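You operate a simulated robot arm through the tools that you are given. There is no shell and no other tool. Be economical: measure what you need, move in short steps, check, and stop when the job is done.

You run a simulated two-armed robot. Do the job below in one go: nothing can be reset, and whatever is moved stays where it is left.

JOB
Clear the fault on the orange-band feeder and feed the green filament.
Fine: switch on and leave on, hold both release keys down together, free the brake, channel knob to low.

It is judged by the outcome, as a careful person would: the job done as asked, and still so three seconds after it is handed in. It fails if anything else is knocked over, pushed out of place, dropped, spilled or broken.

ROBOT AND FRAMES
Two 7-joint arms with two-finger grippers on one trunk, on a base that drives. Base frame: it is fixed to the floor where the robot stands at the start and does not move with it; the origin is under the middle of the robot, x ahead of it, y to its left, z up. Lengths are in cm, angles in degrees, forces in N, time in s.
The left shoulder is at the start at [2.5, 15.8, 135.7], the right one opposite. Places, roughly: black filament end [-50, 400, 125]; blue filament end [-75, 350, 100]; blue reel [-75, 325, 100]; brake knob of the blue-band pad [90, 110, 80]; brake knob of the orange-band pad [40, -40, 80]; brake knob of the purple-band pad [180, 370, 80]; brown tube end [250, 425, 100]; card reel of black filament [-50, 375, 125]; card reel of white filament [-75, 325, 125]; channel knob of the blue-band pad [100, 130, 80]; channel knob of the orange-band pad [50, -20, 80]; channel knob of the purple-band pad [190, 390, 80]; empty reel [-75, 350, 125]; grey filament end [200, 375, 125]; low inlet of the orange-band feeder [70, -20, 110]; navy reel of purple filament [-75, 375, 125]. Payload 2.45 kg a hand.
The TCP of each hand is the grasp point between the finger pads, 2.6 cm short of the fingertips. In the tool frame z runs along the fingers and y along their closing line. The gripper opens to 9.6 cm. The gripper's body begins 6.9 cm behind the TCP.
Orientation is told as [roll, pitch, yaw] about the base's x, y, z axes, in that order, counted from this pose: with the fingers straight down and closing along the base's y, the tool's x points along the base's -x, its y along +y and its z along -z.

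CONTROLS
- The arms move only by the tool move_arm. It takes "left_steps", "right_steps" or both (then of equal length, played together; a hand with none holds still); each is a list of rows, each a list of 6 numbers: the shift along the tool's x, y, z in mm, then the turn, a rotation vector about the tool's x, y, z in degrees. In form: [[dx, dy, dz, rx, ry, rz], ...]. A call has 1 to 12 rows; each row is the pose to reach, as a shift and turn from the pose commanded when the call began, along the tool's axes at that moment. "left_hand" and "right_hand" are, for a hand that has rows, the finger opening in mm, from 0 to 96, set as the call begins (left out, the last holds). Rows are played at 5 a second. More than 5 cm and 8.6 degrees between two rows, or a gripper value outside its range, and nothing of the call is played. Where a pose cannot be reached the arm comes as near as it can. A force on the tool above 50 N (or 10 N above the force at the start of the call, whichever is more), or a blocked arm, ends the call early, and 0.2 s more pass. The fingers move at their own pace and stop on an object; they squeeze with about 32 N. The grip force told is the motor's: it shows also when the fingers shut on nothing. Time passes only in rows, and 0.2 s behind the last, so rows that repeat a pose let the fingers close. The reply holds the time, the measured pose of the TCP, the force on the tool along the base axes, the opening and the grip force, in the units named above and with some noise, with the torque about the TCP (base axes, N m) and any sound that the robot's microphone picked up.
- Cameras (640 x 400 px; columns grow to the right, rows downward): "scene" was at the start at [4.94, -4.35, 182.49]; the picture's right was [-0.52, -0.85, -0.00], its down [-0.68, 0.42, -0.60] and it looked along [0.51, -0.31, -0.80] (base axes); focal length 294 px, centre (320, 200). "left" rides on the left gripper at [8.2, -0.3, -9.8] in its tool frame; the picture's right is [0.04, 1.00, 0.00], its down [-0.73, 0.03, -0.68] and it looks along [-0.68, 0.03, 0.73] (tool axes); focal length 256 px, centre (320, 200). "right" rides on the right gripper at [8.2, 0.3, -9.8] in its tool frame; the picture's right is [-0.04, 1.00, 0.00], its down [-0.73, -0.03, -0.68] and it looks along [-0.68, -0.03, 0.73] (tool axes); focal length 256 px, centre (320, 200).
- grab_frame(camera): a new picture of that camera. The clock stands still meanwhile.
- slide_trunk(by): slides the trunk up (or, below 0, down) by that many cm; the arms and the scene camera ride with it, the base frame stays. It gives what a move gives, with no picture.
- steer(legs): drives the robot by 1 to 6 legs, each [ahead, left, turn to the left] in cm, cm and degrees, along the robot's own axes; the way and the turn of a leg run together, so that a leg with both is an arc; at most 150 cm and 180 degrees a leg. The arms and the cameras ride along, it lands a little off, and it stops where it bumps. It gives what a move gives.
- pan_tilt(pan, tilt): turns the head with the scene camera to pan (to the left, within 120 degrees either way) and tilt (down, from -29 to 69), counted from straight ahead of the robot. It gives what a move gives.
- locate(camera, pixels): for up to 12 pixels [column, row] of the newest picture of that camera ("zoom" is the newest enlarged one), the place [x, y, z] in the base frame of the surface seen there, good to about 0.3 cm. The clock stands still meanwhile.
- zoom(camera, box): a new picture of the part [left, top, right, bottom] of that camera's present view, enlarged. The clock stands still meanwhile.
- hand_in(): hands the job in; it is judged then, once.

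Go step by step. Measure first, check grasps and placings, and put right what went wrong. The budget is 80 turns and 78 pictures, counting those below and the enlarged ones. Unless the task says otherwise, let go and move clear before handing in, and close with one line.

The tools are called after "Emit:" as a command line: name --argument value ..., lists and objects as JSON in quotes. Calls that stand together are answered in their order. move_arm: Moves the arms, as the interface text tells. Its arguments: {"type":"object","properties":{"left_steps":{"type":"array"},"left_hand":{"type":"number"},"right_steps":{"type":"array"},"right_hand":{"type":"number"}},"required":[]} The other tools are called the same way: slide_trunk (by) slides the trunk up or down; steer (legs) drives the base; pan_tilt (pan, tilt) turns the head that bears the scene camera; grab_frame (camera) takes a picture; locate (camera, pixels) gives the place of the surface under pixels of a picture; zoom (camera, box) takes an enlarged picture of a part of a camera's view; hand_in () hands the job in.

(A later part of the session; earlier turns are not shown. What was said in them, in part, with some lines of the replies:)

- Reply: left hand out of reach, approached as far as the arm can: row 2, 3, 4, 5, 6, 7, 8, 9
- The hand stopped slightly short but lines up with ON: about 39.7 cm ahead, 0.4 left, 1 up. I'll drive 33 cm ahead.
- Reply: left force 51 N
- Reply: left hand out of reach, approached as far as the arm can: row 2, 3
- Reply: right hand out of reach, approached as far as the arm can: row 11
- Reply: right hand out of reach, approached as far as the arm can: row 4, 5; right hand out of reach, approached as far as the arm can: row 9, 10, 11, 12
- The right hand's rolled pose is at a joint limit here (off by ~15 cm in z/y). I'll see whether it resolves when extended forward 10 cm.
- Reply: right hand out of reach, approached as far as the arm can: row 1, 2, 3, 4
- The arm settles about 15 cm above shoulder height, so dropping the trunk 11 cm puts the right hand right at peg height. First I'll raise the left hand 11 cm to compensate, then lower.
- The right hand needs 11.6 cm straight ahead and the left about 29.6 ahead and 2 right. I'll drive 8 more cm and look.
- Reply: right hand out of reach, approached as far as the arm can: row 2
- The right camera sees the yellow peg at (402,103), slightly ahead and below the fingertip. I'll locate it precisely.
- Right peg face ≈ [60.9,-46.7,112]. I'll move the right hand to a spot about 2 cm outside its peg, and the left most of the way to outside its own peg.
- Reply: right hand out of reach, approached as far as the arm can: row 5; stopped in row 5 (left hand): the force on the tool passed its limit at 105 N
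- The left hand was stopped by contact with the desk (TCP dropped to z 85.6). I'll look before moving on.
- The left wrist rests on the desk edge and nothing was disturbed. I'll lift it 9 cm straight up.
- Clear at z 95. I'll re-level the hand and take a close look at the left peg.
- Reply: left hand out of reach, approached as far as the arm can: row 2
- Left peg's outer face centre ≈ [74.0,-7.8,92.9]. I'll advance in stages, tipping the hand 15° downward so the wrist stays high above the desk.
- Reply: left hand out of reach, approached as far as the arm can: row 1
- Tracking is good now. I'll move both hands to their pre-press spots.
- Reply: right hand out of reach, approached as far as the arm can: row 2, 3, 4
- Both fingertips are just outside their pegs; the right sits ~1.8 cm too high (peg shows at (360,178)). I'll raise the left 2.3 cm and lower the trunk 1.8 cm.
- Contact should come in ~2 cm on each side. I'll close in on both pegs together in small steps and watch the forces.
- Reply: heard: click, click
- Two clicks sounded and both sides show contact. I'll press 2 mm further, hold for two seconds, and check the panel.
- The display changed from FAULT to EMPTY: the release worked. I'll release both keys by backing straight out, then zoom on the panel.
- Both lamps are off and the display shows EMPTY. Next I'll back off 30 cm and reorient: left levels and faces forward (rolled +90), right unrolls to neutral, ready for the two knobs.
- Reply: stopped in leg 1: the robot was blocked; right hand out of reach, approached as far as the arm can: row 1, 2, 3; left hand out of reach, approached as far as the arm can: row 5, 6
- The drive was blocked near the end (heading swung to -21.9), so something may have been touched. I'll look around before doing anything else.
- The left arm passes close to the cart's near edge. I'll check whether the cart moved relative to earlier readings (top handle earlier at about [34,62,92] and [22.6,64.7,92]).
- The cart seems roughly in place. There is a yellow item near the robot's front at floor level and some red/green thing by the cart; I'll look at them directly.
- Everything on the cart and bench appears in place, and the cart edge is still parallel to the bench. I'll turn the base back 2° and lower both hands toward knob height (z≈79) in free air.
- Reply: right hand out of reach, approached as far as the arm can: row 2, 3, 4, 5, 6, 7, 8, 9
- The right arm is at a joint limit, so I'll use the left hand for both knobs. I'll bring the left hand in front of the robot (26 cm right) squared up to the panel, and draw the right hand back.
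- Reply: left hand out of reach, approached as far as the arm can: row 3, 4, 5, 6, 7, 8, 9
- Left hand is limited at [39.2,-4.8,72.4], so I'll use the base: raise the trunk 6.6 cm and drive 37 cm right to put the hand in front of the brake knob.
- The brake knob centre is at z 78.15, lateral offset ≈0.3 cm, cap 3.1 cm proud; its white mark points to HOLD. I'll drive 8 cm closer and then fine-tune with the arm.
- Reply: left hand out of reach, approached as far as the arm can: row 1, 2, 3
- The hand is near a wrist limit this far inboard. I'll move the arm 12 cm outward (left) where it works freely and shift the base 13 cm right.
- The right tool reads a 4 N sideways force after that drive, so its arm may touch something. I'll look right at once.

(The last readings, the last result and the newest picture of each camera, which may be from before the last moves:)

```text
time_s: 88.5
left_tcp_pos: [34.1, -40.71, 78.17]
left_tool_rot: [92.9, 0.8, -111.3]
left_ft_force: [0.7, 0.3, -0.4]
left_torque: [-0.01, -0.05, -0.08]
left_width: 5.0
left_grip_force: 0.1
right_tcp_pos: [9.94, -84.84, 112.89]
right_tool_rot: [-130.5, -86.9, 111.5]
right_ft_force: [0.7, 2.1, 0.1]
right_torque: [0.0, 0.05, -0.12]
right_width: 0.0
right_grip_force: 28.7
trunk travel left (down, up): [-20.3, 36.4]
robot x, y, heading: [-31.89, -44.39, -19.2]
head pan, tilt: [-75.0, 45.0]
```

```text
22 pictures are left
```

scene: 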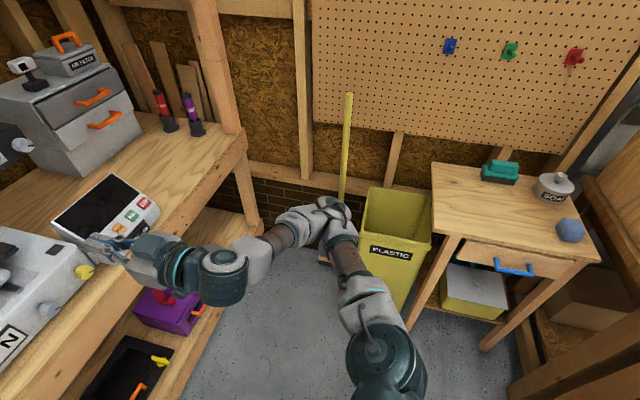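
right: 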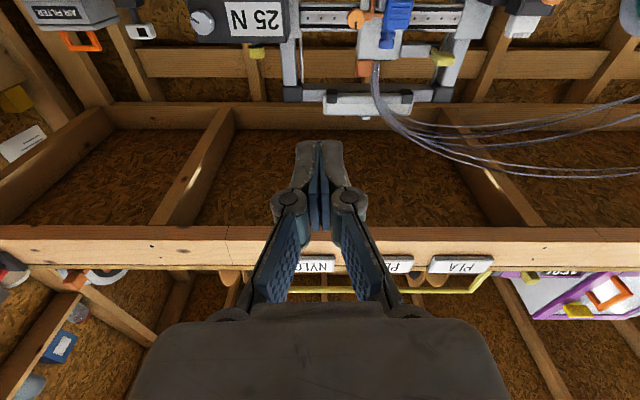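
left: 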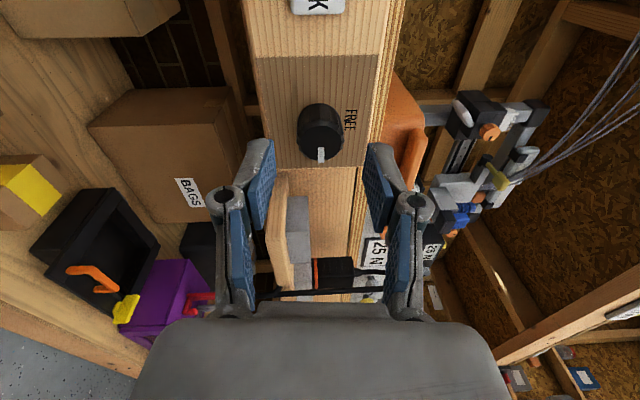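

The right elbow is up against the broom/yellow bin. I'll shift back left 10 cm right away, then check them.

Emit:
steer --legs '[[0, 10, 0]]'

Emit:
grab_frame --camera "scene"

```text
time_s: 89.6
left_tcp_pos: [35.19, -37.51, 79.34]
left_tool_rot: [92.7, 3.5, -111.5]
left_ft_force: [0.0, -4.5, 1.2]
left_torque: [0.02, 0.09, 0.32]
left_width: 5.02
left_grip_force: 0.0
right_tcp_pos: [10.86, -83.36, 110.95]
right_tool_rot: [158.6, -88.3, -178.2]
right_ft_force: [-1.4, -4.2, -1.7]
right_torque: [-0.07, -0.07, 0.36]
right_width: 0.01
right_grip_force: 28.8
trunk travel left (down, up): [-20.3, 36.4]
robot x, y, heading: [-29.48, -36.07, -19.2]
head pan, tilt: [-75.0, 45.0]
```

```text
21 pictures are left
```

scene: 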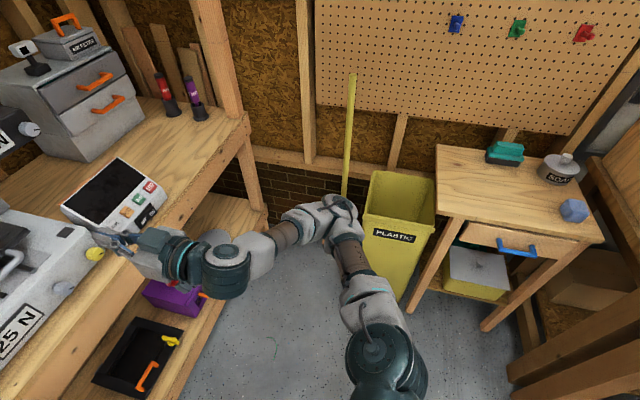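

Both hands show similar opposite forces, so it was likely just sway from the sideways drive; the bin and broom stand unchanged. I'll measure the actual elbow clearance.

Emit:
locate --camera "scene" --pixels '[[335, 208], [355, 220], [375, 195], [400, 250], [345, 160], [265, 245], [150, 240]]'

Emit:
pan_tilt --pan 0 --tilt 55

```text
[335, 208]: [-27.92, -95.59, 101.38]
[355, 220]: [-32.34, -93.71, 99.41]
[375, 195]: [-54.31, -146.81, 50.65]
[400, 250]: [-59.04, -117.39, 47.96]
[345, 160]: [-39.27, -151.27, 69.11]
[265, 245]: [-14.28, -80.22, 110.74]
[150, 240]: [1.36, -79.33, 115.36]
```

```text
time_s: 91.1
left_tcp_pos: [36.03, -34.51, 78.95]
left_tool_rot: [93.3, 2.0, -111.4]
left_ft_force: [0.5, -1.6, 0.0]
left_torque: [0.01, 0.03, 0.0]
left_width: 5.0
left_grip_force: 0.0
right_tcp_pos: [11.71, -79.76, 112.3]
right_tool_rot: [-140.4, -87.7, 120.8]
right_ft_force: [-0.8, 0.4, -1.0]
right_torque: [0.03, 0.0, 0.02]
right_width: 0.0
right_grip_force: 28.5
trunk travel left (down, up): [-20.3, 36.4]
robot x, y, heading: [-28.87, -36.41, -19.1]
head pan, tilt: [0.0, 55.0]
```

The elbow is 20+ cm from the bin, so there was no contact. I'll go back right 8.2 cm and forward 1.5 cm, then check alignment.

Emit:
steer --legs '[[1.5, -8.2, 0]]'

Emit:
pan_tilt --pan 0 --tilt 50

Emit:
grab_frame --camera "left"

Emit:
locate --camera "left" --pixels '[[320, 120], [320, 135], [320, 105], [335, 120], [305, 120], [350, 150], [320, 150]]'

```text
time_s: 92.2
left_tcp_pos: [35.36, -41.19, 78.43]
left_tool_rot: [93.0, 0.7, -111.5]
left_ft_force: [0.1, 0.7, -0.2]
left_torque: [0.01, -0.02, -0.09]
left_width: 4.99
left_grip_force: 0.1
right_tcp_pos: [11.47, -85.51, 112.61]
right_tool_rot: [-129.1, -87.1, 109.7]
right_ft_force: [1.3, 1.4, 0.7]
right_torque: [0.03, 0.01, -0.13]
right_width: 0.0
right_grip_force: 29.0
trunk travel left (down, up): [-20.3, 36.4]
robot x, y, heading: [-30.01, -43.95, -19.4]
head pan, tilt: [0.0, 55.0]
```

```text
time_s: 92.8
left_tcp_pos: [34.83, -42.06, 78.96]
left_tool_rot: [93.2, 1.2, -111.4]
left_ft_force: [-0.1, -0.2, 0.2]
left_torque: [0.02, -0.03, 0.0]
left_width: 5.01
left_grip_force: 0.1
right_tcp_pos: [10.58, -86.72, 112.57]
right_tool_rot: [-141.9, -87.4, 122.7]
right_ft_force: [-0.3, 0.3, -0.5]
right_torque: [0.03, 0.0, 0.0]
right_width: 0.0
right_grip_force: 28.7
trunk travel left (down, up): [-20.3, 36.4]
robot x, y, heading: [-30.27, -44.01, -18.8]
head pan, tilt: [0.0, 50.0]
```

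```text
20 pictures are left
```

left: 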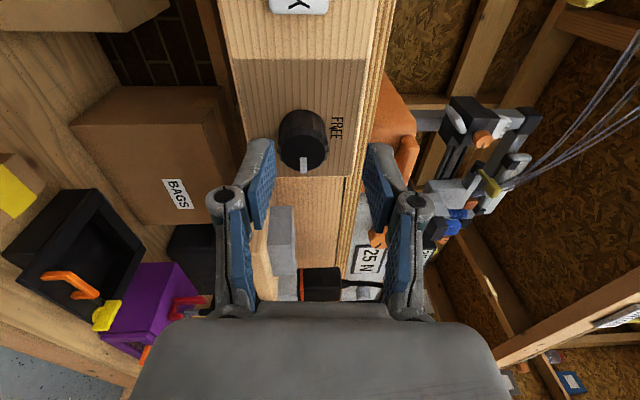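

```text
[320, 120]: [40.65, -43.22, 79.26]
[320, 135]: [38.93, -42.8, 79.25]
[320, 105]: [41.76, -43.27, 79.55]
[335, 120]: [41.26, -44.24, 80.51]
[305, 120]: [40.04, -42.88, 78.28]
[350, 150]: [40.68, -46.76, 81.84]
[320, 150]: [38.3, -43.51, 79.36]
```

The knob sits about 1 cm lower and 3.7 cm ahead of grasp. I'll drop 1.1 cm and slide the fingers over it.

Emit:
move_arm --left_steps '[[-2, -11, 0, 0, 0, 0], [-2, -11, 12, 0, 0, 0], [-2, -11, 24, 0, 0, 0], [-2, -11, 36, 0, 0, 0], [-2, -11, 36, 0, 0, 0]]'

Emit:
grab_frame --camera "left"

```text
time_s: 94.0
left_tcp_pos: [38.53, -42.88, 77.93]
left_tool_rot: [93.3, 1.1, -111.4]
left_ft_force: [-0.1, 0.7, -0.7]
left_torque: [-0.01, -0.02, -0.03]
left_width: 5.01
left_grip_force: 0.1
right_tcp_pos: [10.76, -85.9, 112.76]
right_tool_rot: [-137.2, -87.1, 118.0]
right_ft_force: [0.1, 0.4, 0.8]
right_torque: [0.04, 0.01, -0.05]
right_width: 0.01
right_grip_force: 28.4
trunk travel left (down, up): [-20.3, 36.4]
robot x, y, heading: [-29.84, -44.22, -19.4]
head pan, tilt: [0.0, 50.0]
```

```text
19 pictures are left
```

left: 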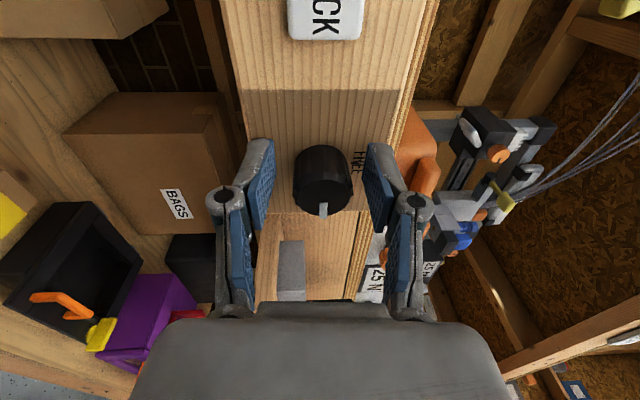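

The knob cap centre (323,183) coincides with where the TCP projects (row ~186), so it's well centred. I'll close on it.

Emit:
move_arm --left_steps '[[0, 0, 0, 0, 0, 0], [0, 0, 0, 0, 0, 0], [0, 0, 0, 0, 0, 0]]' --left_hand 0

Emit:
move_arm --left_steps '[[0, 0, 0, 0, 0, -8], [0, 0, 0, 0, 0, -16], [0, 0, 0, 0, 0, -24], [0, 0, 0, 0, 0, -32], [0, 0, 0, 0, 0, -40], [0, 0, 0, 0, 0, -48]]'

Emit:
grab_frame --camera "left"

```text
time_s: 94.8
left_tcp_pos: [38.16, -43.8, 78.04]
left_tool_rot: [93.3, 1.4, -111.5]
left_ft_force: [-6.2, -0.4, 1.9]
left_torque: [0.35, 0.97, -1.37]
left_width: 3.25
left_grip_force: 44.7
right_tcp_pos: [10.52, -86.81, 112.52]
right_tool_rot: [-142.9, -87.6, 123.5]
right_ft_force: [0.3, -0.1, -0.4]
right_torque: [-0.02, -0.06, 0.01]
right_width: 0.0
right_grip_force: 28.5
trunk travel left (down, up): [-20.3, 36.4]
robot x, y, heading: [-30.3, -44.21, -19.3]
head pan, tilt: [0.0, 50.0]
```

```text
time_s: 96.2
left_tcp_pos: [38.22, -43.54, 77.66]
left_tool_rot: [94.0, -45.5, -114.9]
left_ft_force: [-17.3, -33.9, -4.1]
left_torque: [0.16, -0.08, -0.58]
left_width: 3.1
left_grip_force: 44.9
right_tcp_pos: [10.39, -86.9, 112.45]
right_tool_rot: [-143.6, -87.5, 124.4]
right_ft_force: [0.2, -1.0, 0.1]
right_torque: [0.0, 0.03, 0.0]
right_width: 0.02
right_grip_force: 28.9
trunk travel left (down, up): [-20.3, 36.4]
robot x, y, heading: [-30.09, -44.17, -19.1]
head pan, tilt: [0.0, 50.0]
```

```text
18 pictures are left
```

left: 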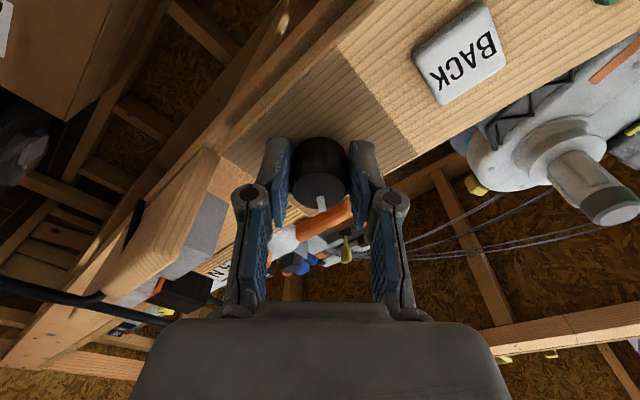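

The knob follows (marker turned with the hand); there's some side load of ~38 N from a small offset. I'll finish the turn with a 4 mm correction to the right.

Emit:
move_arm --left_steps '[[-3, -3, -1, 0, 0, 0], [-3, -3, -1, 0, 0, -8], [-3, -3, -1, 0, 0, -16], [-3, -3, -1, 0, 0, -24], [-3, -3, -1, 0, 0, -32], [-3, -3, -1, 0, 0, -40], [-3, -3, -1, 0, 0, -44]]'

Emit:
grab_frame --camera "left"

```text
time_s: 96.6
left_tcp_pos: [38.11, -43.45, 77.61]
left_tool_rot: [94.0, -46.4, -115.8]
left_ft_force: [-0.5, -33.4, -6.0]
left_torque: [0.18, 0.0, 0.25]
left_width: 3.11
left_grip_force: 45.5
right_tcp_pos: [10.42, -85.77, 112.9]
right_tool_rot: [-137.5, -86.9, 118.3]
right_ft_force: [0.6, 1.0, 0.9]
right_torque: [0.03, 0.07, 0.0]
right_width: 0.0
right_grip_force: 28.6
trunk travel left (down, up): [-20.3, 36.4]
robot x, y, heading: [-29.89, -44.31, -19.3]
head pan, tilt: [0.0, 50.0]
stopped in row 1 (left hand): the force on the tool passed its limit at 55 N (the readings are from after the stop); the commanded pose is now the measured one
```

```text
17 pictures are left
```

left: 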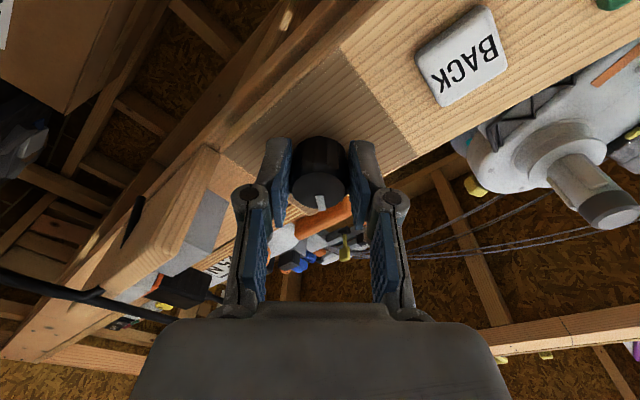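

The side load remains, so I'll release, let the arm settle, and regrip at this angle.

Emit:
move_arm --left_steps '[[0, 0, 0, 0, 0, 0], [0, 0, 0, 0, 0, 0], [0, 0, 0, 0, 0, 0]]' --left_hand 50

Emit:
grab_frame --camera "left"

```text
time_s: 97.4
left_tcp_pos: [38.08, -42.64, 77.85]
left_tool_rot: [94.4, -46.0, -115.0]
left_ft_force: [-0.2, -0.5, -0.4]
left_torque: [-0.05, -0.01, 0.01]
left_width: 4.99
left_grip_force: 0.1
right_tcp_pos: [10.4, -85.99, 112.85]
right_tool_rot: [-138.3, -87.1, 118.9]
right_ft_force: [0.1, 0.5, -0.6]
right_torque: [0.01, -0.01, 0.02]
right_width: 0.0
right_grip_force: 28.7
trunk travel left (down, up): [-20.3, 36.4]
robot x, y, heading: [-30.55, -44.3, -19.1]
head pan, tilt: [0.0, 50.0]
```

```text
16 pictures are left
```

left: 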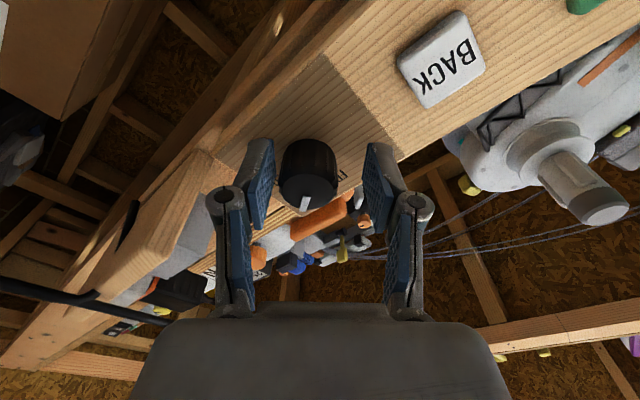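

Unloaded: the knob stays half-turned, 0.5 cm to the -y side of the fingers' centre. I'll shift, regrip and complete the other 45°.

Emit:
move_arm --left_steps '[[0, -5, 0, 0, 0, 0], [0, -5, 0, 0, 0, 0]]'

Emit:
move_arm --left_steps '[[0, 0, 0, 0, 0, 0], [0, 0, 0, 0, 0, 0], [0, 0, 0, 0, 0, -8], [0, 0, 0, 0, 0, -16], [0, 0, 0, 0, 0, -24], [0, 0, 0, 0, 0, -32], [0, 0, 0, 0, 0, -40], [0, 0, 0, 0, 0, -44], [0, 0, 0, 0, 0, -44]]' --left_hand 0

Emit:
grab_frame --camera "left"

```text
time_s: 98.0
left_tcp_pos: [38.17, -42.51, 77.5]
left_tool_rot: [94.1, -45.4, -114.8]
left_ft_force: [-0.5, -0.4, 0.5]
left_torque: [-0.02, -0.01, -0.01]
left_width: 5.0
left_grip_force: 0.1
right_tcp_pos: [10.37, -85.83, 112.93]
right_tool_rot: [-137.3, -87.0, 117.9]
right_ft_force: [0.6, 0.0, 0.2]
right_torque: [0.0, -0.01, -0.01]
right_width: 0.02
right_grip_force: 28.7
trunk travel left (down, up): [-20.3, 36.4]
robot x, y, heading: [-30.3, -44.08, -19.3]
head pan, tilt: [0.0, 50.0]
```

```text
time_s: 99.4
left_tcp_pos: [37.88, -43.35, 76.84]
left_tool_rot: [97.4, -73.7, -120.9]
left_ft_force: [16.6, -42.4, -9.3]
left_torque: [0.74, 0.5, 1.11]
left_width: 3.17
left_grip_force: 45.3
right_tcp_pos: [10.25, -85.14, 113.32]
right_tool_rot: [-135.4, -86.6, 116.1]
right_ft_force: [0.3, 0.2, 0.7]
right_torque: [0.0, 0.03, 0.0]
right_width: 0.0
right_grip_force: 29.0
trunk travel left (down, up): [-20.3, 36.4]
robot x, y, heading: [-30.33, -44.29, -19.2]
head pan, tilt: [0.0, 50.0]
stopped in row 6 (left hand): the force on the tool passed its limit at 52 N (the readings are from after the stop); the commanded pose is now the measured one
```

```text
15 pictures are left
```

left: 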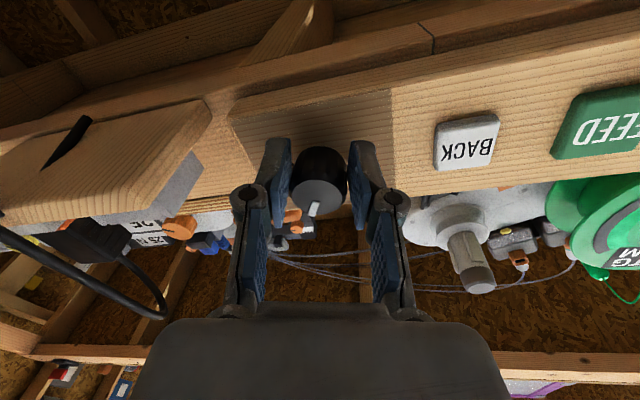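

About 75° turned. I'll release, re-centre and see where the pointer stands.

Emit:
move_arm --left_steps '[[0, 0, 0, 0, 0, 0], [0, 0, 0, 0, 0, 0], [0, 0, 0, 0, 0, 0]]' --left_hand 50

Emit:
zoom --camera "left" --box '[200, 100, 440, 250]'

```text
time_s: 100.2
left_tcp_pos: [37.84, -42.26, 76.96]
left_tool_rot: [98.5, -73.5, -120.7]
left_ft_force: [-2.2, 0.2, -0.4]
left_torque: [0.0, -0.01, -0.09]
left_width: 5.09
left_grip_force: 1.2
right_tcp_pos: [10.09, -85.06, 113.3]
right_tool_rot: [-136.3, -86.5, 116.9]
right_ft_force: [0.3, -1.0, 0.6]
right_torque: [0.01, -0.03, -0.02]
right_width: 0.01
right_grip_force: 28.4
trunk travel left (down, up): [-20.3, 36.4]
robot x, y, heading: [-30.44, -43.55, -19.0]
head pan, tilt: [0.0, 50.0]
```

```text
2.67 times, centred on (320, 175) of left
```

zoom: 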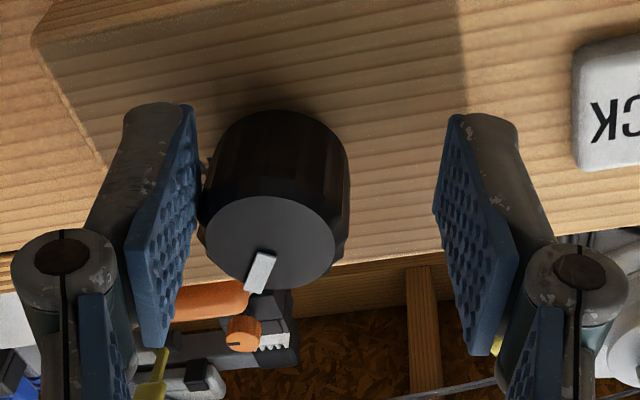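

The pointer still lacks ~22° to FREE. I'll shift 0.9 cm, regrip and finish.

Emit:
move_arm --left_steps '[[0, -5, 0, 0, 0, 0], [0, -9, 0, 0, 0, 0], [0, -9, 0, 0, 0, 0]]'

Emit:
move_arm --left_steps '[[0, 0, 0, 0, 0, 0], [0, 0, 0, 0, 0, 0], [0, 0, 0, 0, 0, -7], [0, 0, 0, 0, 0, -14], [0, 0, 0, 0, 0, -21], [0, 0, 0, 0, 0, -27], [0, 0, 0, 0, 0, -27]]' --left_hand 0

Emit:
move_arm --left_steps '[[0, 0, 0, 0, 0, 0], [0, 0, 0, 0, 0, 0], [0, 0, 0, 0, 0, 0]]' --left_hand 50

Emit:
zoom --camera "left" --box '[200, 100, 440, 250]'

```text
time_s: 101.0
left_tcp_pos: [37.84, -42.49, 76.91]
left_tool_rot: [98.3, -72.1, -120.3]
left_ft_force: [-0.4, 0.3, 0.5]
left_torque: [0.0, -0.02, -0.01]
left_width: 5.01
left_grip_force: 0.1
right_tcp_pos: [10.11, -84.98, 113.34]
right_tool_rot: [-135.9, -86.5, 116.7]
right_ft_force: [-0.7, -0.3, 0.2]
right_torque: [0.03, -0.01, 0.01]
right_width: 0.01
right_grip_force: 28.3
trunk travel left (down, up): [-20.3, 36.4]
robot x, y, heading: [-30.39, -44.25, -19.7]
head pan, tilt: [0.0, 50.0]
```

```text
time_s: 102.0
left_tcp_pos: [37.49, -43.57, 76.21]
left_tool_rot: [137.9, -88.0, -162.3]
left_ft_force: [7.1, -33.5, -16.6]
left_torque: [0.82, 0.49, 0.88]
left_width: 2.86
left_grip_force: 44.9
right_tcp_pos: [9.89, -84.64, 113.65]
right_tool_rot: [-135.0, -86.1, 115.6]
right_ft_force: [1.1, 0.0, 0.4]
right_torque: [0.02, 0.02, -0.01]
right_width: 0.0
right_grip_force: 28.2
trunk travel left (down, up): [-20.3, 36.4]
robot x, y, heading: [-30.3, -44.28, -19.5]
head pan, tilt: [0.0, 50.0]
stopped in row 5 (left hand): the force on the tool passed its limit at 50 N (the readings are from after the stop); the commanded pose is now the measured one
```

```text
time_s: 102.8
left_tcp_pos: [37.38, -42.63, 76.66]
left_tool_rot: [141.7, -87.4, -165.0]
left_ft_force: [-0.8, -0.5, -0.2]
left_torque: [-0.01, 0.02, 0.01]
left_width: 4.97
left_grip_force: 0.0
right_tcp_pos: [9.65, -84.45, 113.66]
right_tool_rot: [-135.5, -86.1, 116.1]
right_ft_force: [-0.2, -1.0, -0.7]
right_torque: [0.01, 0.03, 0.02]
right_width: 0.0
right_grip_force: 28.7
trunk travel left (down, up): [-20.3, 36.4]
robot x, y, heading: [-29.95, -44.27, -19.0]
head pan, tilt: [0.0, 50.0]
```

```text
2.67 times, centred on (320, 175) of left
```

zoom: 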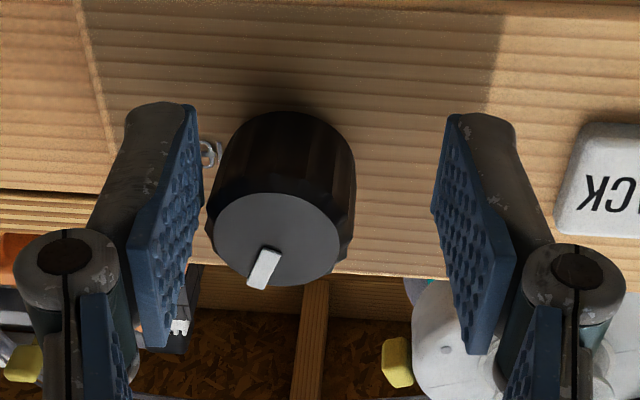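

Still about 20° short of FREE (pointer slightly to the HOLD side). I'll shift 1.1 cm toward the knob, regrip and turn another 25°.

Emit:
move_arm --left_steps '[[0, -6, 0, 0, 0, 0], [0, -11, 0, 0, 0, 0], [0, -11, 0, 0, 0, 0]]'

Emit:
move_arm --left_steps '[[0, 0, 0, 0, 0, 0], [0, 0, 0, 0, 0, 0], [0, -2, 0, 0, 0, -7], [0, -3, 0, 0, 0, -14], [0, -3, 0, 0, 0, -21], [0, -3, 0, 0, 0, -25], [0, -3, 0, 0, 0, -25]]' --left_hand 0

Emit:
move_arm --left_steps '[[0, 0, 0, 0, 0, 0], [0, 0, 0, 0, 0, 0], [0, 0, 0, 0, 0, 0]]' --left_hand 50

Emit:
zoom --camera "left" --box '[160, 80, 480, 280]'

```text
time_s: 103.7
left_tcp_pos: [37.34, -42.94, 76.77]
left_tool_rot: [129.1, -86.5, -152.2]
left_ft_force: [0.2, -0.1, -0.4]
left_torque: [0.04, -0.01, -0.01]
left_width: 5.02
left_grip_force: 0.1
right_tcp_pos: [9.73, -84.4, 113.77]
right_tool_rot: [-135.5, -86.2, 116.1]
right_ft_force: [-0.2, -0.3, -0.7]
right_torque: [-0.01, -0.01, -0.04]
right_width: 0.0
right_grip_force: 29.0
trunk travel left (down, up): [-20.3, 36.4]
robot x, y, heading: [-30.17, -44.03, -19.3]
head pan, tilt: [0.0, 50.0]
```

```text
time_s: 105.2
left_tcp_pos: [36.9, -43.9, 76.53]
left_tool_rot: [-95.3, -67.3, 71.2]
left_ft_force: [4.5, -33.8, 4.5]
left_torque: [0.72, 0.0, 0.18]
left_width: 3.11
left_grip_force: 44.5
right_tcp_pos: [9.64, -84.77, 113.77]
right_tool_rot: [-136.9, -86.1, 117.6]
right_ft_force: [0.4, 0.0, -0.1]
right_torque: [0.02, -0.01, -0.03]
right_width: 0.01
right_grip_force: 28.2
trunk travel left (down, up): [-20.3, 36.4]
robot x, y, heading: [-30.21, -44.24, -19.3]
head pan, tilt: [0.0, 50.0]
```

```text
time_s: 106.0
left_tcp_pos: [37.01, -43.44, 76.47]
left_tool_rot: [-95.0, -67.6, 71.4]
left_ft_force: [-0.7, 0.2, 0.4]
left_torque: [-0.03, 0.0, 0.06]
left_width: 5.01
left_grip_force: 0.0
right_tcp_pos: [9.61, -84.71, 113.69]
right_tool_rot: [-136.0, -86.2, 116.6]
right_ft_force: [0.1, 0.0, -0.2]
right_torque: [0.01, -0.05, 0.02]
right_width: 0.0
right_grip_force: 28.5
trunk travel left (down, up): [-20.3, 36.4]
robot x, y, heading: [-30.05, -44.22, -19.4]
head pan, tilt: [0.0, 50.0]
```

```text
2.00 times, centred on (320, 180) of left
```

zoom: 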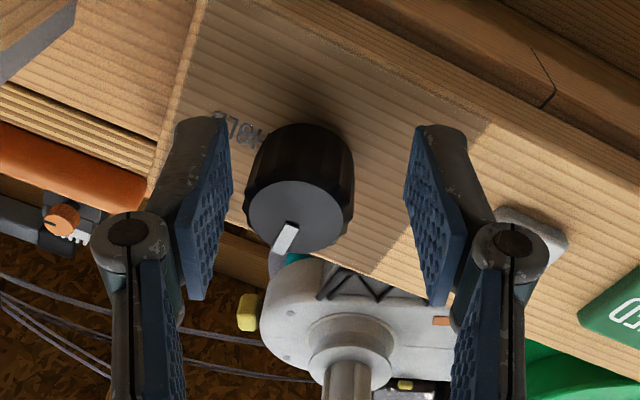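

The pointer is now perpendicular to the panel grain, i.e. at FREE. I'll withdraw 7 cm and back the base, then verify with the scene camera.

Emit:
move_arm --left_steps '[[0, 0, -30, 0, 0, 0], [0, 0, -60, 0, 0, 0], [0, 0, -60, 0, 0, 0]]'

Emit:
steer --legs '[[-3, 0, 0]]'

Emit:
zoom --camera "scene" --box '[100, 190, 420, 390]'

```text
time_s: 106.8
left_tcp_pos: [31.21, -41.54, 76.35]
left_tool_rot: [-95.2, -66.8, 71.2]
left_ft_force: [0.1, 0.0, -0.1]
left_torque: [-0.04, 0.01, 0.02]
left_width: 5.0
left_grip_force: 0.1
right_tcp_pos: [9.66, -84.59, 113.72]
right_tool_rot: [-135.7, -86.1, 116.3]
right_ft_force: [-0.4, 0.0, 0.7]
right_torque: [-0.01, 0.0, 0.01]
right_width: 0.0
right_grip_force: 28.1
trunk travel left (down, up): [-20.3, 36.4]
robot x, y, heading: [-30.51, -43.92, -19.2]
head pan, tilt: [0.0, 50.0]
```

```text
time_s: 107.7
left_tcp_pos: [28.34, -40.54, 76.39]
left_tool_rot: [-95.3, -66.7, 71.2]
left_ft_force: [-0.3, 0.5, 0.7]
left_torque: [0.0, 0.01, -0.01]
left_width: 5.0
left_grip_force: 0.0
right_tcp_pos: [6.76, -83.53, 113.77]
right_tool_rot: [-136.3, -86.1, 117.0]
right_ft_force: [0.2, -0.2, -0.5]
right_torque: [0.0, 0.05, 0.01]
right_width: 0.0
right_grip_force: 28.6
trunk travel left (down, up): [-20.3, 36.4]
robot x, y, heading: [-32.89, -43.38, -19.1]
head pan, tilt: [0.0, 50.0]
```

```text
2.00 times, centred on (260, 290) of scene
```

zoom: 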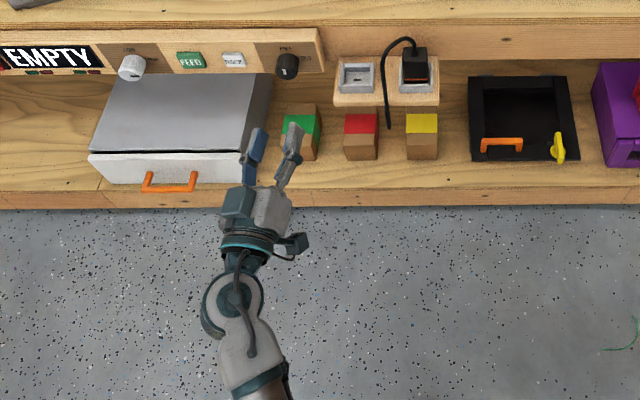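

The brake mark now points straight up to FREE. Next the channel knob: roll the hand back by 97° and drive 23.3 cm left.

Emit:
move_arm --left_steps '[[0, 0, 0, 0, 0, 8.1], [0, 0, 0, 0, 0, 16.2], [0, 0, 0, 0, 0, 24.3], [0, 0, 0, 0, 0, 32.4], [0, 0, 0, 0, 0, 40.5], [0, 0, 0, 0, 0, 48.6], [0, 0, 0, 0, 0, 56.7], [0, 0, 0, 0, 0, 64.8], [0, 0, 0, 0, 0, 72.9], [0, 0, 0, 0, 0, 81], [0, 0, 0, 0, 0, 89], [0, 0, 0, 0, 0, 97]]'

Emit:
steer --legs '[[4, 23.3, 0]]'

Emit:
move_arm --left_steps '[[0, 0, 0, 0, 0, 0], [0, 0, 0, 0, 0, 0], [0, 0, 0, 0, 0, 0], [0, 0, 0, 0, 0, 0]]'

Emit:
grab_frame --camera "left"

```text
time_s: 110.3
left_tcp_pos: [28.22, -40.32, 76.51]
left_tool_rot: [92.3, -16.0, -114.1]
left_ft_force: [-0.4, -0.5, -0.2]
left_torque: [-0.01, -0.03, -0.01]
left_width: 4.99
left_grip_force: 0.2
right_tcp_pos: [6.65, -83.32, 113.98]
right_tool_rot: [-136.9, -85.9, 117.5]
right_ft_force: [0.0, 0.2, 0.7]
right_torque: [0.0, -0.02, 0.01]
right_width: 0.0
right_grip_force: 28.9
trunk travel left (down, up): [-20.3, 36.4]
robot x, y, heading: [-33.15, -43.68, -19.2]
head pan, tilt: [0.0, 50.0]
```

```text
time_s: 112.1
left_tcp_pos: [39.47, -20.36, 76.68]
left_tool_rot: [92.3, -15.8, -114.2]
left_ft_force: [0.4, -0.5, 0.6]
left_torque: [-0.03, 0.01, 0.05]
left_width: 5.0
left_grip_force: 0.0
right_tcp_pos: [17.7, -63.72, 113.75]
right_tool_rot: [-140.9, -86.2, 121.4]
right_ft_force: [-0.5, -1.0, 0.3]
right_torque: [0.0, 0.02, 0.05]
right_width: 0.0
right_grip_force: 28.7
trunk travel left (down, up): [-20.3, 36.4]
robot x, y, heading: [-21.33, -22.77, -19.1]
head pan, tilt: [0.0, 50.0]
```

```text
time_s: 113.1
left_tcp_pos: [39.44, -20.08, 76.87]
left_tool_rot: [92.5, -16.1, -114.4]
left_ft_force: [0.7, -0.8, -1.0]
left_torque: [0.0, 0.0, 0.0]
left_width: 5.0
left_grip_force: 0.1
right_tcp_pos: [17.54, -63.2, 113.95]
right_tool_rot: [-139.1, -86.1, 119.3]
right_ft_force: [-0.5, 0.1, -1.2]
right_torque: [0.03, -0.03, 0.03]
right_width: 0.0
right_grip_force: 28.8
trunk travel left (down, up): [-20.3, 36.4]
robot x, y, heading: [-21.88, -22.74, -19.7]
head pan, tilt: [0.0, 50.0]
```

```text
10 pictures are left
```

left: 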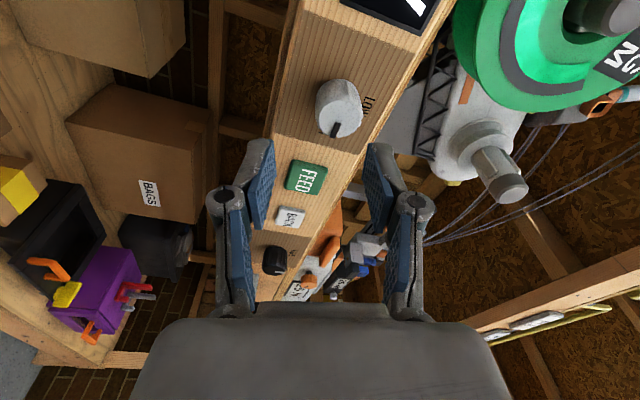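

The white knob's cap is at about (340,120). I'll locate its edges (no picture needed).

Emit:
locate --camera "left" --pixels '[[340, 118], [325, 115], [356, 122], [340, 108], [340, 130], [330, 105], [350, 130], [318, 100], [300, 100], [295, 60]]'

```text
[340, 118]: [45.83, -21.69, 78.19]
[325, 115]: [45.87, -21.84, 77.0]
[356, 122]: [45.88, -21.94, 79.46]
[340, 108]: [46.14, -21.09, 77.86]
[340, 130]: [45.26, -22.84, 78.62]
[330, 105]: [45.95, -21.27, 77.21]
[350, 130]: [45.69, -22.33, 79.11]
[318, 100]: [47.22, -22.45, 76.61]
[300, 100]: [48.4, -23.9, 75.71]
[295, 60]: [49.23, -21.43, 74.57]
```

Knob centre: lateral -5.7, z 78.15, cap 6.5 cm ahead of the TCP. I'll square the hand (≈5°) and move to within 3.4 cm.

Emit:
move_arm --left_steps '[[1, 6, 10, 0.5, 2.6, 0], [2.4, 12.9, 20, 1, 5.2, 0.2], [2.4, 12.9, 31, 1, 5.2, 0.2], [2.4, 12.9, 31, 1, 5.2, 0.2], [2.4, 12.9, 31, 1, 5.2, 0.2]]'

```text
time_s: 114.3
left_tcp_pos: [42.71, -19.88, 77.78]
left_tool_rot: [89.8, -15.4, -108.8]
left_ft_force: [0.1, -1.1, -0.3]
left_torque: [-0.05, -0.03, 0.0]
left_width: 5.02
left_grip_force: 0.1
right_tcp_pos: [17.87, -62.56, 114.03]
right_tool_rot: [-136.7, -85.8, 117.1]
right_ft_force: [0.1, -1.0, 0.0]
right_torque: [0.01, -0.01, -0.02]
right_width: 0.0
right_grip_force: 28.5
trunk travel left (down, up): [-20.3, 36.4]
robot x, y, heading: [-21.56, -22.55, -19.7]
head pan, tilt: [0.0, 50.0]
```

The hand is square now (axis -18.8°). I'll move 0.9 cm right and slide 3.5 cm over the knob.

Emit:
move_arm --left_steps '[[-9.7, 1.2, 0, 0, 0, 0], [-9.7, 1.2, 12, 0, 0, 0], [-9.7, 1.2, 24, 0, 0, 0], [-9.7, 1.2, 35, 0, 0, 0], [-9.7, 1.2, 35, 0, 0, 0], [-9.7, 1.2, 35, 0, 0, 0]]'

Emit:
grab_frame --camera "left"

```text
time_s: 115.7
left_tcp_pos: [45.57, -21.6, 77.8]
left_tool_rot: [89.3, -14.8, -108.5]
left_ft_force: [-0.7, 0.2, -0.1]
left_torque: [0.01, -0.03, 0.0]
left_width: 5.0
left_grip_force: 0.1
right_tcp_pos: [17.78, -62.86, 114.0]
right_tool_rot: [-137.7, -85.9, 118.0]
right_ft_force: [0.6, -1.0, -0.4]
right_torque: [0.01, 0.0, -0.02]
right_width: 0.01
right_grip_force: 28.6
trunk travel left (down, up): [-20.3, 36.4]
robot x, y, heading: [-21.6, -22.64, -19.5]
head pan, tilt: [0.0, 50.0]
```

```text
9 pictures are left
```

left: 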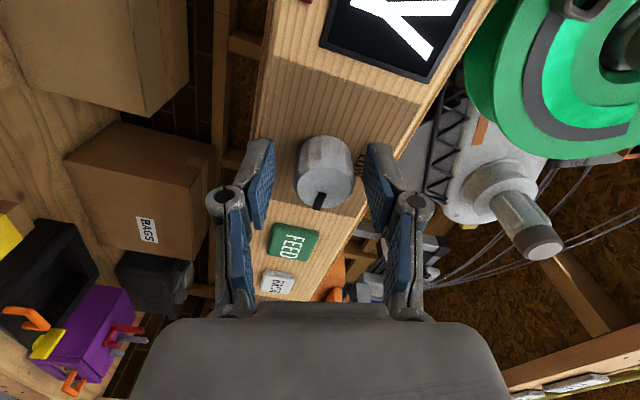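

The cap centre (325,188) nearly matches the TCP projection (320,186). I'll grip and turn in two halves.

Emit:
move_arm --left_steps '[[0, 2.5, 0, 0, 0, 0], [0, 2.5, 0, 0, 0, 0], [0, 2.5, 0, 0, 0, 0], [0, 2.5, 0, 0, 0, -7], [0, 2.5, 0, 0, 0, -14], [0, 2.5, 0, 0, 0, -21], [0, 2.5, 0, 0, 0, -28], [0, 2.5, 0, 0, 0, -35], [0, 2.5, 0, 0, 0, -42], [0, 2.5, 0, 0, 0, -49]]' --left_hand 0

```text
time_s: 117.9
left_tcp_pos: [45.66, -22.02, 77.96]
left_tool_rot: [88.4, -64.1, -107.6]
left_ft_force: [-34.0, -1.1, -32.2]
left_torque: [0.33, 0.78, -0.45]
left_width: 3.15
left_grip_force: 45.5
right_tcp_pos: [17.75, -62.71, 113.99]
right_tool_rot: [-137.6, -86.0, 118.0]
right_ft_force: [0.2, 0.0, -0.2]
right_torque: [-0.01, -0.02, 0.0]
right_width: 0.02
right_grip_force: 28.0
trunk travel left (down, up): [-20.3, 36.4]
robot x, y, heading: [-21.24, -22.65, -19.5]
head pan, tilt: [0.0, 50.0]
```

49° turned cleanly. The load is near the limit, so I'll release, settle, regrip and turn the rest.

Emit:
move_arm --left_steps '[[0, 0, 0, 0, 0, 0], [0, 0, 0, 0, 0, 0], [0, 0, 0, 0, 0, 0]]' --left_hand 50

Emit:
grab_frame --camera "left"

```text
time_s: 118.7
left_tcp_pos: [45.72, -21.67, 78.35]
left_tool_rot: [89.6, -63.8, -108.5]
left_ft_force: [0.2, 0.5, -0.1]
left_torque: [0.01, 0.03, 0.0]
left_width: 5.02
left_grip_force: 0.1
right_tcp_pos: [17.71, -62.85, 114.09]
right_tool_rot: [-138.0, -85.9, 118.5]
right_ft_force: [-0.7, 0.0, -0.8]
right_torque: [0.01, -0.02, 0.02]
right_width: 0.0
right_grip_force: 28.6
trunk travel left (down, up): [-20.3, 36.4]
robot x, y, heading: [-21.92, -22.6, -19.3]
head pan, tilt: [0.0, 50.0]
```

```text
8 pictures are left
```

left: 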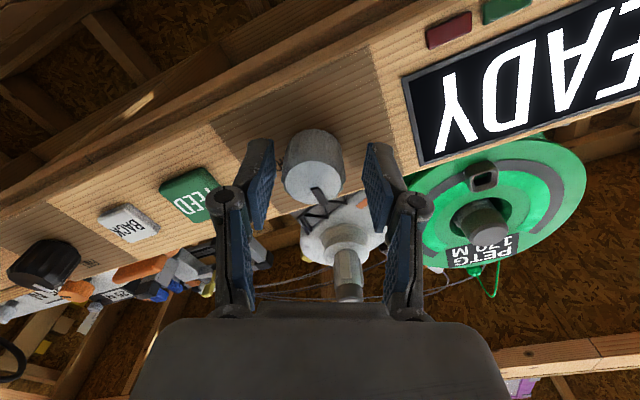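

The display now reads READY and the white knob points to LOW. I'll withdraw 6 cm, shut the fingers and drive 9 cm right to stand in front of FEED.

Emit:
move_arm --left_steps '[[0, 0, -30, 0, 0, 0], [0, 0, -60, 0, 0, 0], [0, 0, -60, 0, 0, 0]]'

Emit:
steer --legs '[[0, -9, 0]]'

Emit:
move_arm --left_steps '[[0, 0, 0, 0, 0, 0], [0, 0, 0, 0, 0, 0], [0, 0, 0, 0, 0, 0], [0, 0, 0, 0, 0, 0], [0, 0, 0, 0, 0, 0]]' --left_hand 0

Emit:
grab_frame --camera "left"

```text
time_s: 119.5
left_tcp_pos: [40.17, -20.31, 78.98]
left_tool_rot: [90.8, -64.5, -109.6]
left_ft_force: [0.9, 0.4, -0.6]
left_torque: [0.02, 0.01, 0.01]
left_width: 4.99
left_grip_force: 0.1
right_tcp_pos: [17.82, -62.88, 114.02]
right_tool_rot: [-137.5, -85.9, 117.9]
right_ft_force: [-0.6, -0.1, 0.7]
right_torque: [-0.01, -0.02, 0.0]
right_width: 0.0
right_grip_force: 28.3
trunk travel left (down, up): [-20.3, 36.4]
robot x, y, heading: [-21.59, -22.53, -19.7]
head pan, tilt: [0.0, 50.0]
```

```text
time_s: 120.6
left_tcp_pos: [38.36, -25.37, 77.66]
left_tool_rot: [89.5, -66.5, -108.6]
left_ft_force: [1.5, 1.8, -0.8]
left_torque: [0.01, -0.07, -0.16]
left_width: 5.02
left_grip_force: 0.0
right_tcp_pos: [16.69, -66.62, 114.84]
right_tool_rot: [-124.1, -84.4, 104.9]
right_ft_force: [1.1, 2.2, 0.2]
right_torque: [0.04, 0.03, -0.23]
right_width: 0.01
right_grip_force: 28.1
trunk travel left (down, up): [-20.3, 36.4]
robot x, y, heading: [-24.12, -30.39, -19.5]
head pan, tilt: [0.0, 50.0]
```

```text
time_s: 121.8
left_tcp_pos: [36.82, -28.96, 79.11]
left_tool_rot: [90.4, -63.6, -109.4]
left_ft_force: [-0.4, -0.7, -0.1]
left_torque: [-0.03, -0.04, 0.04]
left_width: 0.0
left_grip_force: 28.6
right_tcp_pos: [14.14, -71.95, 114.01]
right_tool_rot: [-148.9, -86.2, 129.4]
right_ft_force: [-0.1, -1.8, 0.2]
right_torque: [-0.07, 0.01, 0.02]
right_width: 0.02
right_grip_force: 28.8
trunk travel left (down, up): [-20.3, 36.4]
robot x, y, heading: [-24.1, -30.39, -19.4]
head pan, tilt: [0.0, 50.0]
```

```text
7 pictures are left
```

left: 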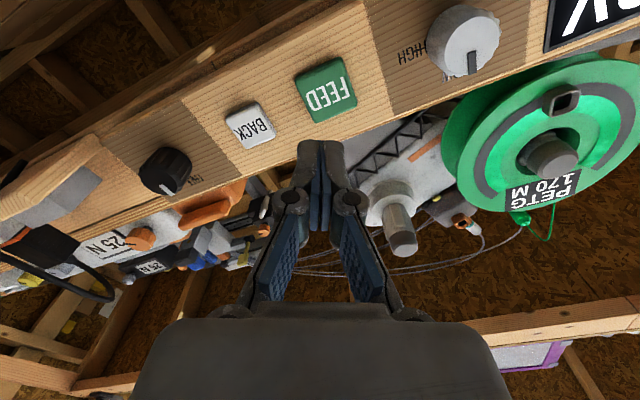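

Both knobs point up as needed, and FEED is at (326,90). I'll locate it.

Emit:
locate --camera "left" --pixels '[[326, 90], [326, 75], [326, 105], [305, 95], [348, 85]]'

```text
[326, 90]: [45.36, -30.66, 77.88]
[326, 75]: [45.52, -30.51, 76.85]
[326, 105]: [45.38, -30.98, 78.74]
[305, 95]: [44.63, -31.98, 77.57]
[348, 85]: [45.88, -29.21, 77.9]
```

FEED is 1.2 cm left, 1.2 cm lower and about 6 cm ahead of the fingertip. I'll align and approach to just short of contact.

Emit:
move_arm --left_steps '[[8, 3, 0, 0, 0, 0], [16, 5.4, 15, 0, 0, 0], [16, 5.4, 32, 0, 0, 0], [16, 5.4, 48, 0, 0, 0], [16, 5.4, 48, 0, 0, 0], [16, 5.4, 48, 0, 0, 0]]'

```text
time_s: 123.2
left_tcp_pos: [42.84, -26.17, 77.33]
left_tool_rot: [90.4, -63.8, -108.8]
left_ft_force: [0.5, 0.1, 1.4]
left_torque: [-0.01, 0.03, -0.07]
left_width: 0.01
left_grip_force: 28.6
right_tcp_pos: [15.32, -68.65, 114.62]
right_tool_rot: [-135.8, -85.2, 116.7]
right_ft_force: [0.6, 0.1, 1.2]
right_torque: [0.04, 0.0, -0.01]
right_width: 0.02
right_grip_force: 28.7
trunk travel left (down, up): [-20.3, 36.4]
robot x, y, heading: [-24.17, -29.95, -19.2]
head pan, tilt: [0.0, 50.0]
```

The whole robot is still settling sideways (both hands moved ~3 cm). I'll wait for it to settle before pressing.

Emit:
move_arm --left_steps '[[0, 0, -10, 0, 0, 0], [0, 0, -10, 0, 0, 0], [0, 0, -10, 0, 0, 0], [0, 0, -10, 0, 0, 0], [0, 0, -10, 0, 0, 0], [0, 0, -10, 0, 0, 0], [0, 0, -10, 0, 0, 0], [0, 0, -10, 0, 0, 0], [0, 0, -10, 0, 0, 0], [0, 0, -10, 0, 0, 0], [0, 0, -10, 0, 0, 0]]'

Emit:
move_arm --left_steps '[[0, 0, 0, 0, 0, 0], [0, 0, 0, 0, 0, 0], [0, 0, 0, 0, 0, 0]]'

```text
time_s: 125.6
left_tcp_pos: [41.62, -26.5, 77.25]
left_tool_rot: [89.9, -64.2, -108.7]
left_ft_force: [0.0, 0.8, 0.3]
left_torque: [0.0, -0.01, -0.02]
left_width: 0.0
left_grip_force: 28.8
right_tcp_pos: [15.31, -68.98, 114.52]
right_tool_rot: [-137.1, -85.3, 118.1]
right_ft_force: [0.4, 0.4, 0.3]
right_torque: [0.0, -0.01, 0.03]
right_width: 0.02
right_grip_force: 28.2
trunk travel left (down, up): [-20.3, 36.4]
robot x, y, heading: [-24.14, -30.41, -19.3]
head pan, tilt: [0.0, 50.0]
```

```text
time_s: 126.4
left_tcp_pos: [41.6, -26.71, 77.4]
left_tool_rot: [90.0, -64.1, -108.9]
left_ft_force: [-0.5, 0.7, 0.8]
left_torque: [0.01, 0.02, -0.03]
left_width: 0.0
left_grip_force: 28.4
right_tcp_pos: [15.22, -69.21, 114.53]
right_tool_rot: [-138.0, -85.4, 118.7]
right_ft_force: [0.0, -0.2, 0.7]
right_torque: [0.0, -0.02, -0.04]
right_width: 0.0
right_grip_force: 27.8
trunk travel left (down, up): [-20.3, 36.4]
robot x, y, heading: [-23.93, -29.76, -19.5]
head pan, tilt: [0.0, 50.0]
```

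Nearly settled: FEED is 2.5 cm right, 0.5 up and 2.2 cm ahead of the tip. I'll align.

Emit:
move_arm --left_steps '[[-8, -10, 0, 0, 0, 0], [-15, -20, 0, 0, 0, 0], [-15, -20, 0, 0, 0, 0], [-15, -20, 0, 0, 0, 0], [-15, -20, 0, 0, 0, 0]]'

Emit:
grab_frame --camera "left"

```text
time_s: 127.6
left_tcp_pos: [40.81, -29.22, 78.08]
left_tool_rot: [90.1, -63.8, -109.0]
left_ft_force: [-0.5, -0.1, -0.4]
left_torque: [0.01, 0.02, 0.02]
left_width: 0.0
left_grip_force: 28.3
right_tcp_pos: [15.1, -69.57, 114.42]
right_tool_rot: [-139.4, -85.4, 120.2]
right_ft_force: [0.4, -0.3, -0.1]
right_torque: [-0.03, 0.01, 0.03]
right_width: 0.0
right_grip_force: 28.5
trunk travel left (down, up): [-20.3, 36.4]
robot x, y, heading: [-24.28, -30.34, -19.4]
head pan, tilt: [0.0, 50.0]
```

```text
6 pictures are left
```

left: 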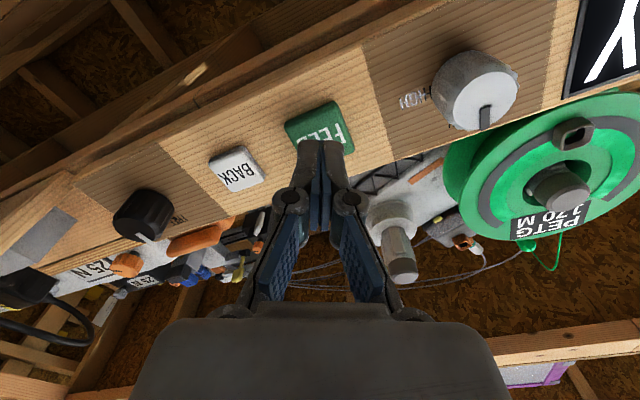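

The fingertip is centred on FEED. I'll press in small steps and hold.

Emit:
move_arm --left_steps '[[0, 0, 12, 0, 0, 0], [0, 0, 18, 0, 0, 0], [0, 0, 21, 0, 0, 0], [0, 0, 24, 0, 0, 0], [0, 0, 27, 0, 0, 0], [0, 0, 29, 0, 0, 0], [0, 0, 29, 0, 0, 0], [0, 0, 29, 0, 0, 0], [0, 0, 29, 0, 0, 0], [0, 0, 29, 0, 0, 0]]'

Emit:
grab_frame --camera "scene"

```text
time_s: 129.8
left_tcp_pos: [43.27, -29.87, 77.35]
left_tool_rot: [89.0, -63.5, -107.8]
left_ft_force: [-4.3, 0.7, -2.9]
left_torque: [0.03, 0.04, -0.02]
left_width: 0.59
left_grip_force: 28.3
right_tcp_pos: [15.06, -69.65, 114.41]
right_tool_rot: [-139.2, -85.5, 120.1]
right_ft_force: [-0.5, 0.1, 0.1]
right_torque: [0.0, -0.01, -0.02]
right_width: 0.03
right_grip_force: 28.1
trunk travel left (down, up): [-20.3, 36.4]
robot x, y, heading: [-24.24, -29.82, -19.2]
head pan, tilt: [0.0, 50.0]
heard: click
```

```text
5 pictures are left
5 turns are left
```

scene: 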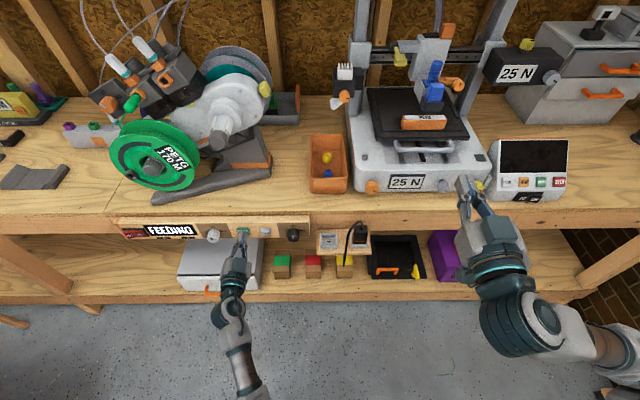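

The display reads FEEDING after a click. I'll keep holding a few seconds and check the display.

Emit:
move_arm --left_steps '[[0, 0, 1, 0, 0, 0], [0, 0, 1, 0, 0, 0], [0, 0, 1, 0, 0, 0], [0, 0, 1, 0, 0, 0], [0, 0, 1, 0, 0, 0], [0, 0, 1, 0, 0, 0], [0, 0, 1, 0, 0, 0], [0, 0, 1, 0, 0, 0], [0, 0, 1, 0, 0, 0], [0, 0, 1, 0, 0, 0], [0, 0, 1, 0, 0, 0], [0, 0, 1, 0, 0, 0]]'

Emit:
move_arm --left_steps '[[0, 0, 0, 0, 0, 0], [0, 0, 0, 0, 0, 0], [0, 0, 0, 0, 0, 0], [0, 0, 0, 0, 0, 0], [0, 0, 0, 0, 0, 0], [0, 0, 0, 0, 0, 0], [0, 0, 0, 0, 0, 0], [0, 0, 0, 0, 0, 0], [0, 0, 0, 0, 0, 0], [0, 0, 0, 0, 0, 0], [0, 0, 0, 0, 0, 0], [0, 0, 0, 0, 0, 0]]'

Emit:
zoom --camera "scene" --box '[80, 130, 320, 280]'

```text
time_s: 132.4
left_tcp_pos: [43.32, -29.86, 77.5]
left_tool_rot: [89.5, -63.4, -108.1]
left_ft_force: [-32.0, 9.6, -15.3]
left_torque: [0.13, 0.2, -0.08]
left_width: 0.6
left_grip_force: 28.4
right_tcp_pos: [14.76, -69.42, 114.56]
right_tool_rot: [-139.7, -85.4, 120.6]
right_ft_force: [1.0, 0.6, 0.1]
right_torque: [-0.01, -0.01, 0.02]
right_width: 0.01
right_grip_force: 29.0
trunk travel left (down, up): [-20.3, 36.4]
robot x, y, heading: [-23.78, -29.83, -19.3]
head pan, tilt: [0.0, 50.0]
```

```text
time_s: 135.0
left_tcp_pos: [43.43, -29.77, 77.61]
left_tool_rot: [89.5, -63.3, -108.3]
left_ft_force: [-30.6, 10.8, -11.3]
left_torque: [0.05, 0.19, -0.01]
left_width: 0.58
left_grip_force: 28.5
right_tcp_pos: [14.89, -69.6, 114.56]
right_tool_rot: [-139.8, -85.5, 120.6]
right_ft_force: [-0.3, 0.7, -0.3]
right_torque: [0.01, -0.01, -0.01]
right_width: 0.02
right_grip_force: 28.9
trunk travel left (down, up): [-20.3, 36.4]
robot x, y, heading: [-24.45, -30.32, -19.3]
head pan, tilt: [0.0, 50.0]
```

```text
2.67 times, centred on (200, 205) of scene
4 turns are left
```

zoom: 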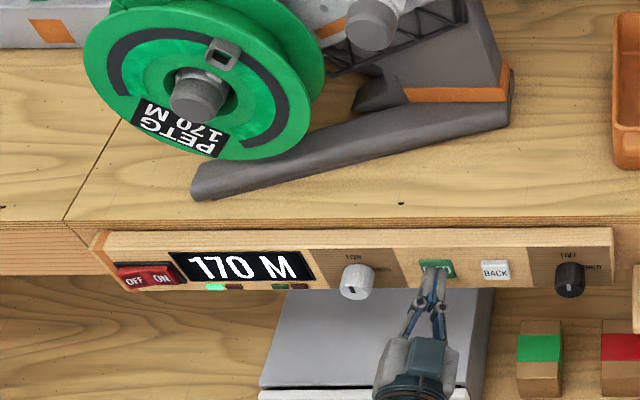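

The reel turned, and the display shows "170 M" with a green lamp lit, so the feed is done. I'll withdraw straight back and check once more.

Emit:
move_arm --left_steps '[[0, 0, -20, 0, 0, 0], [0, 0, -50, 0, 0, 0], [0, 0, -70, 0, 0, 0], [0, 0, -70, 0, 0, 0]]'

Emit:
steer --legs '[[-10, 0, 0]]'

Emit:
zoom --camera "scene" --box '[60, 80, 380, 280]'

```text
time_s: 136.0
left_tcp_pos: [37.58, -28.46, 79.58]
left_tool_rot: [94.2, -64.1, -112.6]
left_ft_force: [0.2, -0.3, -0.6]
left_torque: [-0.01, 0.01, 0.04]
left_width: 0.0
left_grip_force: 28.7
right_tcp_pos: [15.01, -69.5, 114.7]
right_tool_rot: [-139.9, -85.4, 120.7]
right_ft_force: [0.6, -0.2, 0.5]
right_torque: [-0.01, 0.01, 0.01]
right_width: 0.0
right_grip_force: 28.5
trunk travel left (down, up): [-20.3, 36.4]
robot x, y, heading: [-23.75, -30.01, -19.5]
head pan, tilt: [0.0, 50.0]
```

```text
time_s: 137.1
left_tcp_pos: [28.03, -25.04, 79.54]
left_tool_rot: [94.3, -64.0, -112.6]
left_ft_force: [0.2, 0.2, 0.3]
left_torque: [0.01, 0.01, -0.02]
left_width: 0.0
left_grip_force: 28.7
right_tcp_pos: [5.52, -66.18, 114.45]
right_tool_rot: [-140.0, -85.5, 120.6]
right_ft_force: [0.2, 0.1, 0.7]
right_torque: [0.0, 0.05, 0.0]
right_width: 0.01
right_grip_force: 28.5
trunk travel left (down, up): [-20.3, 36.4]
robot x, y, heading: [-34.05, -26.5, -19.2]
head pan, tilt: [0.0, 50.0]
```

```text
2.00 times, centred on (220, 180) of scene
3 turns are left
```

zoom: 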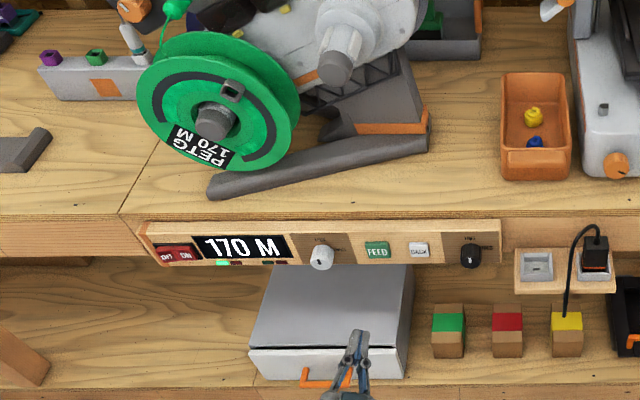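

The display holds 170 M with the green lamp lit, the switch is on, both knobs are at LOW and FREE, and everything around is undisturbed. I'm handing in.

Emit:
hand_in

```text
The job is handed in.
```

The fault on the orange-band feeder is cleared and the green filament is fed: the display reads 170 M with its green lamp lit, the switch is on, the brake is at FREE and the channel is at LOW.
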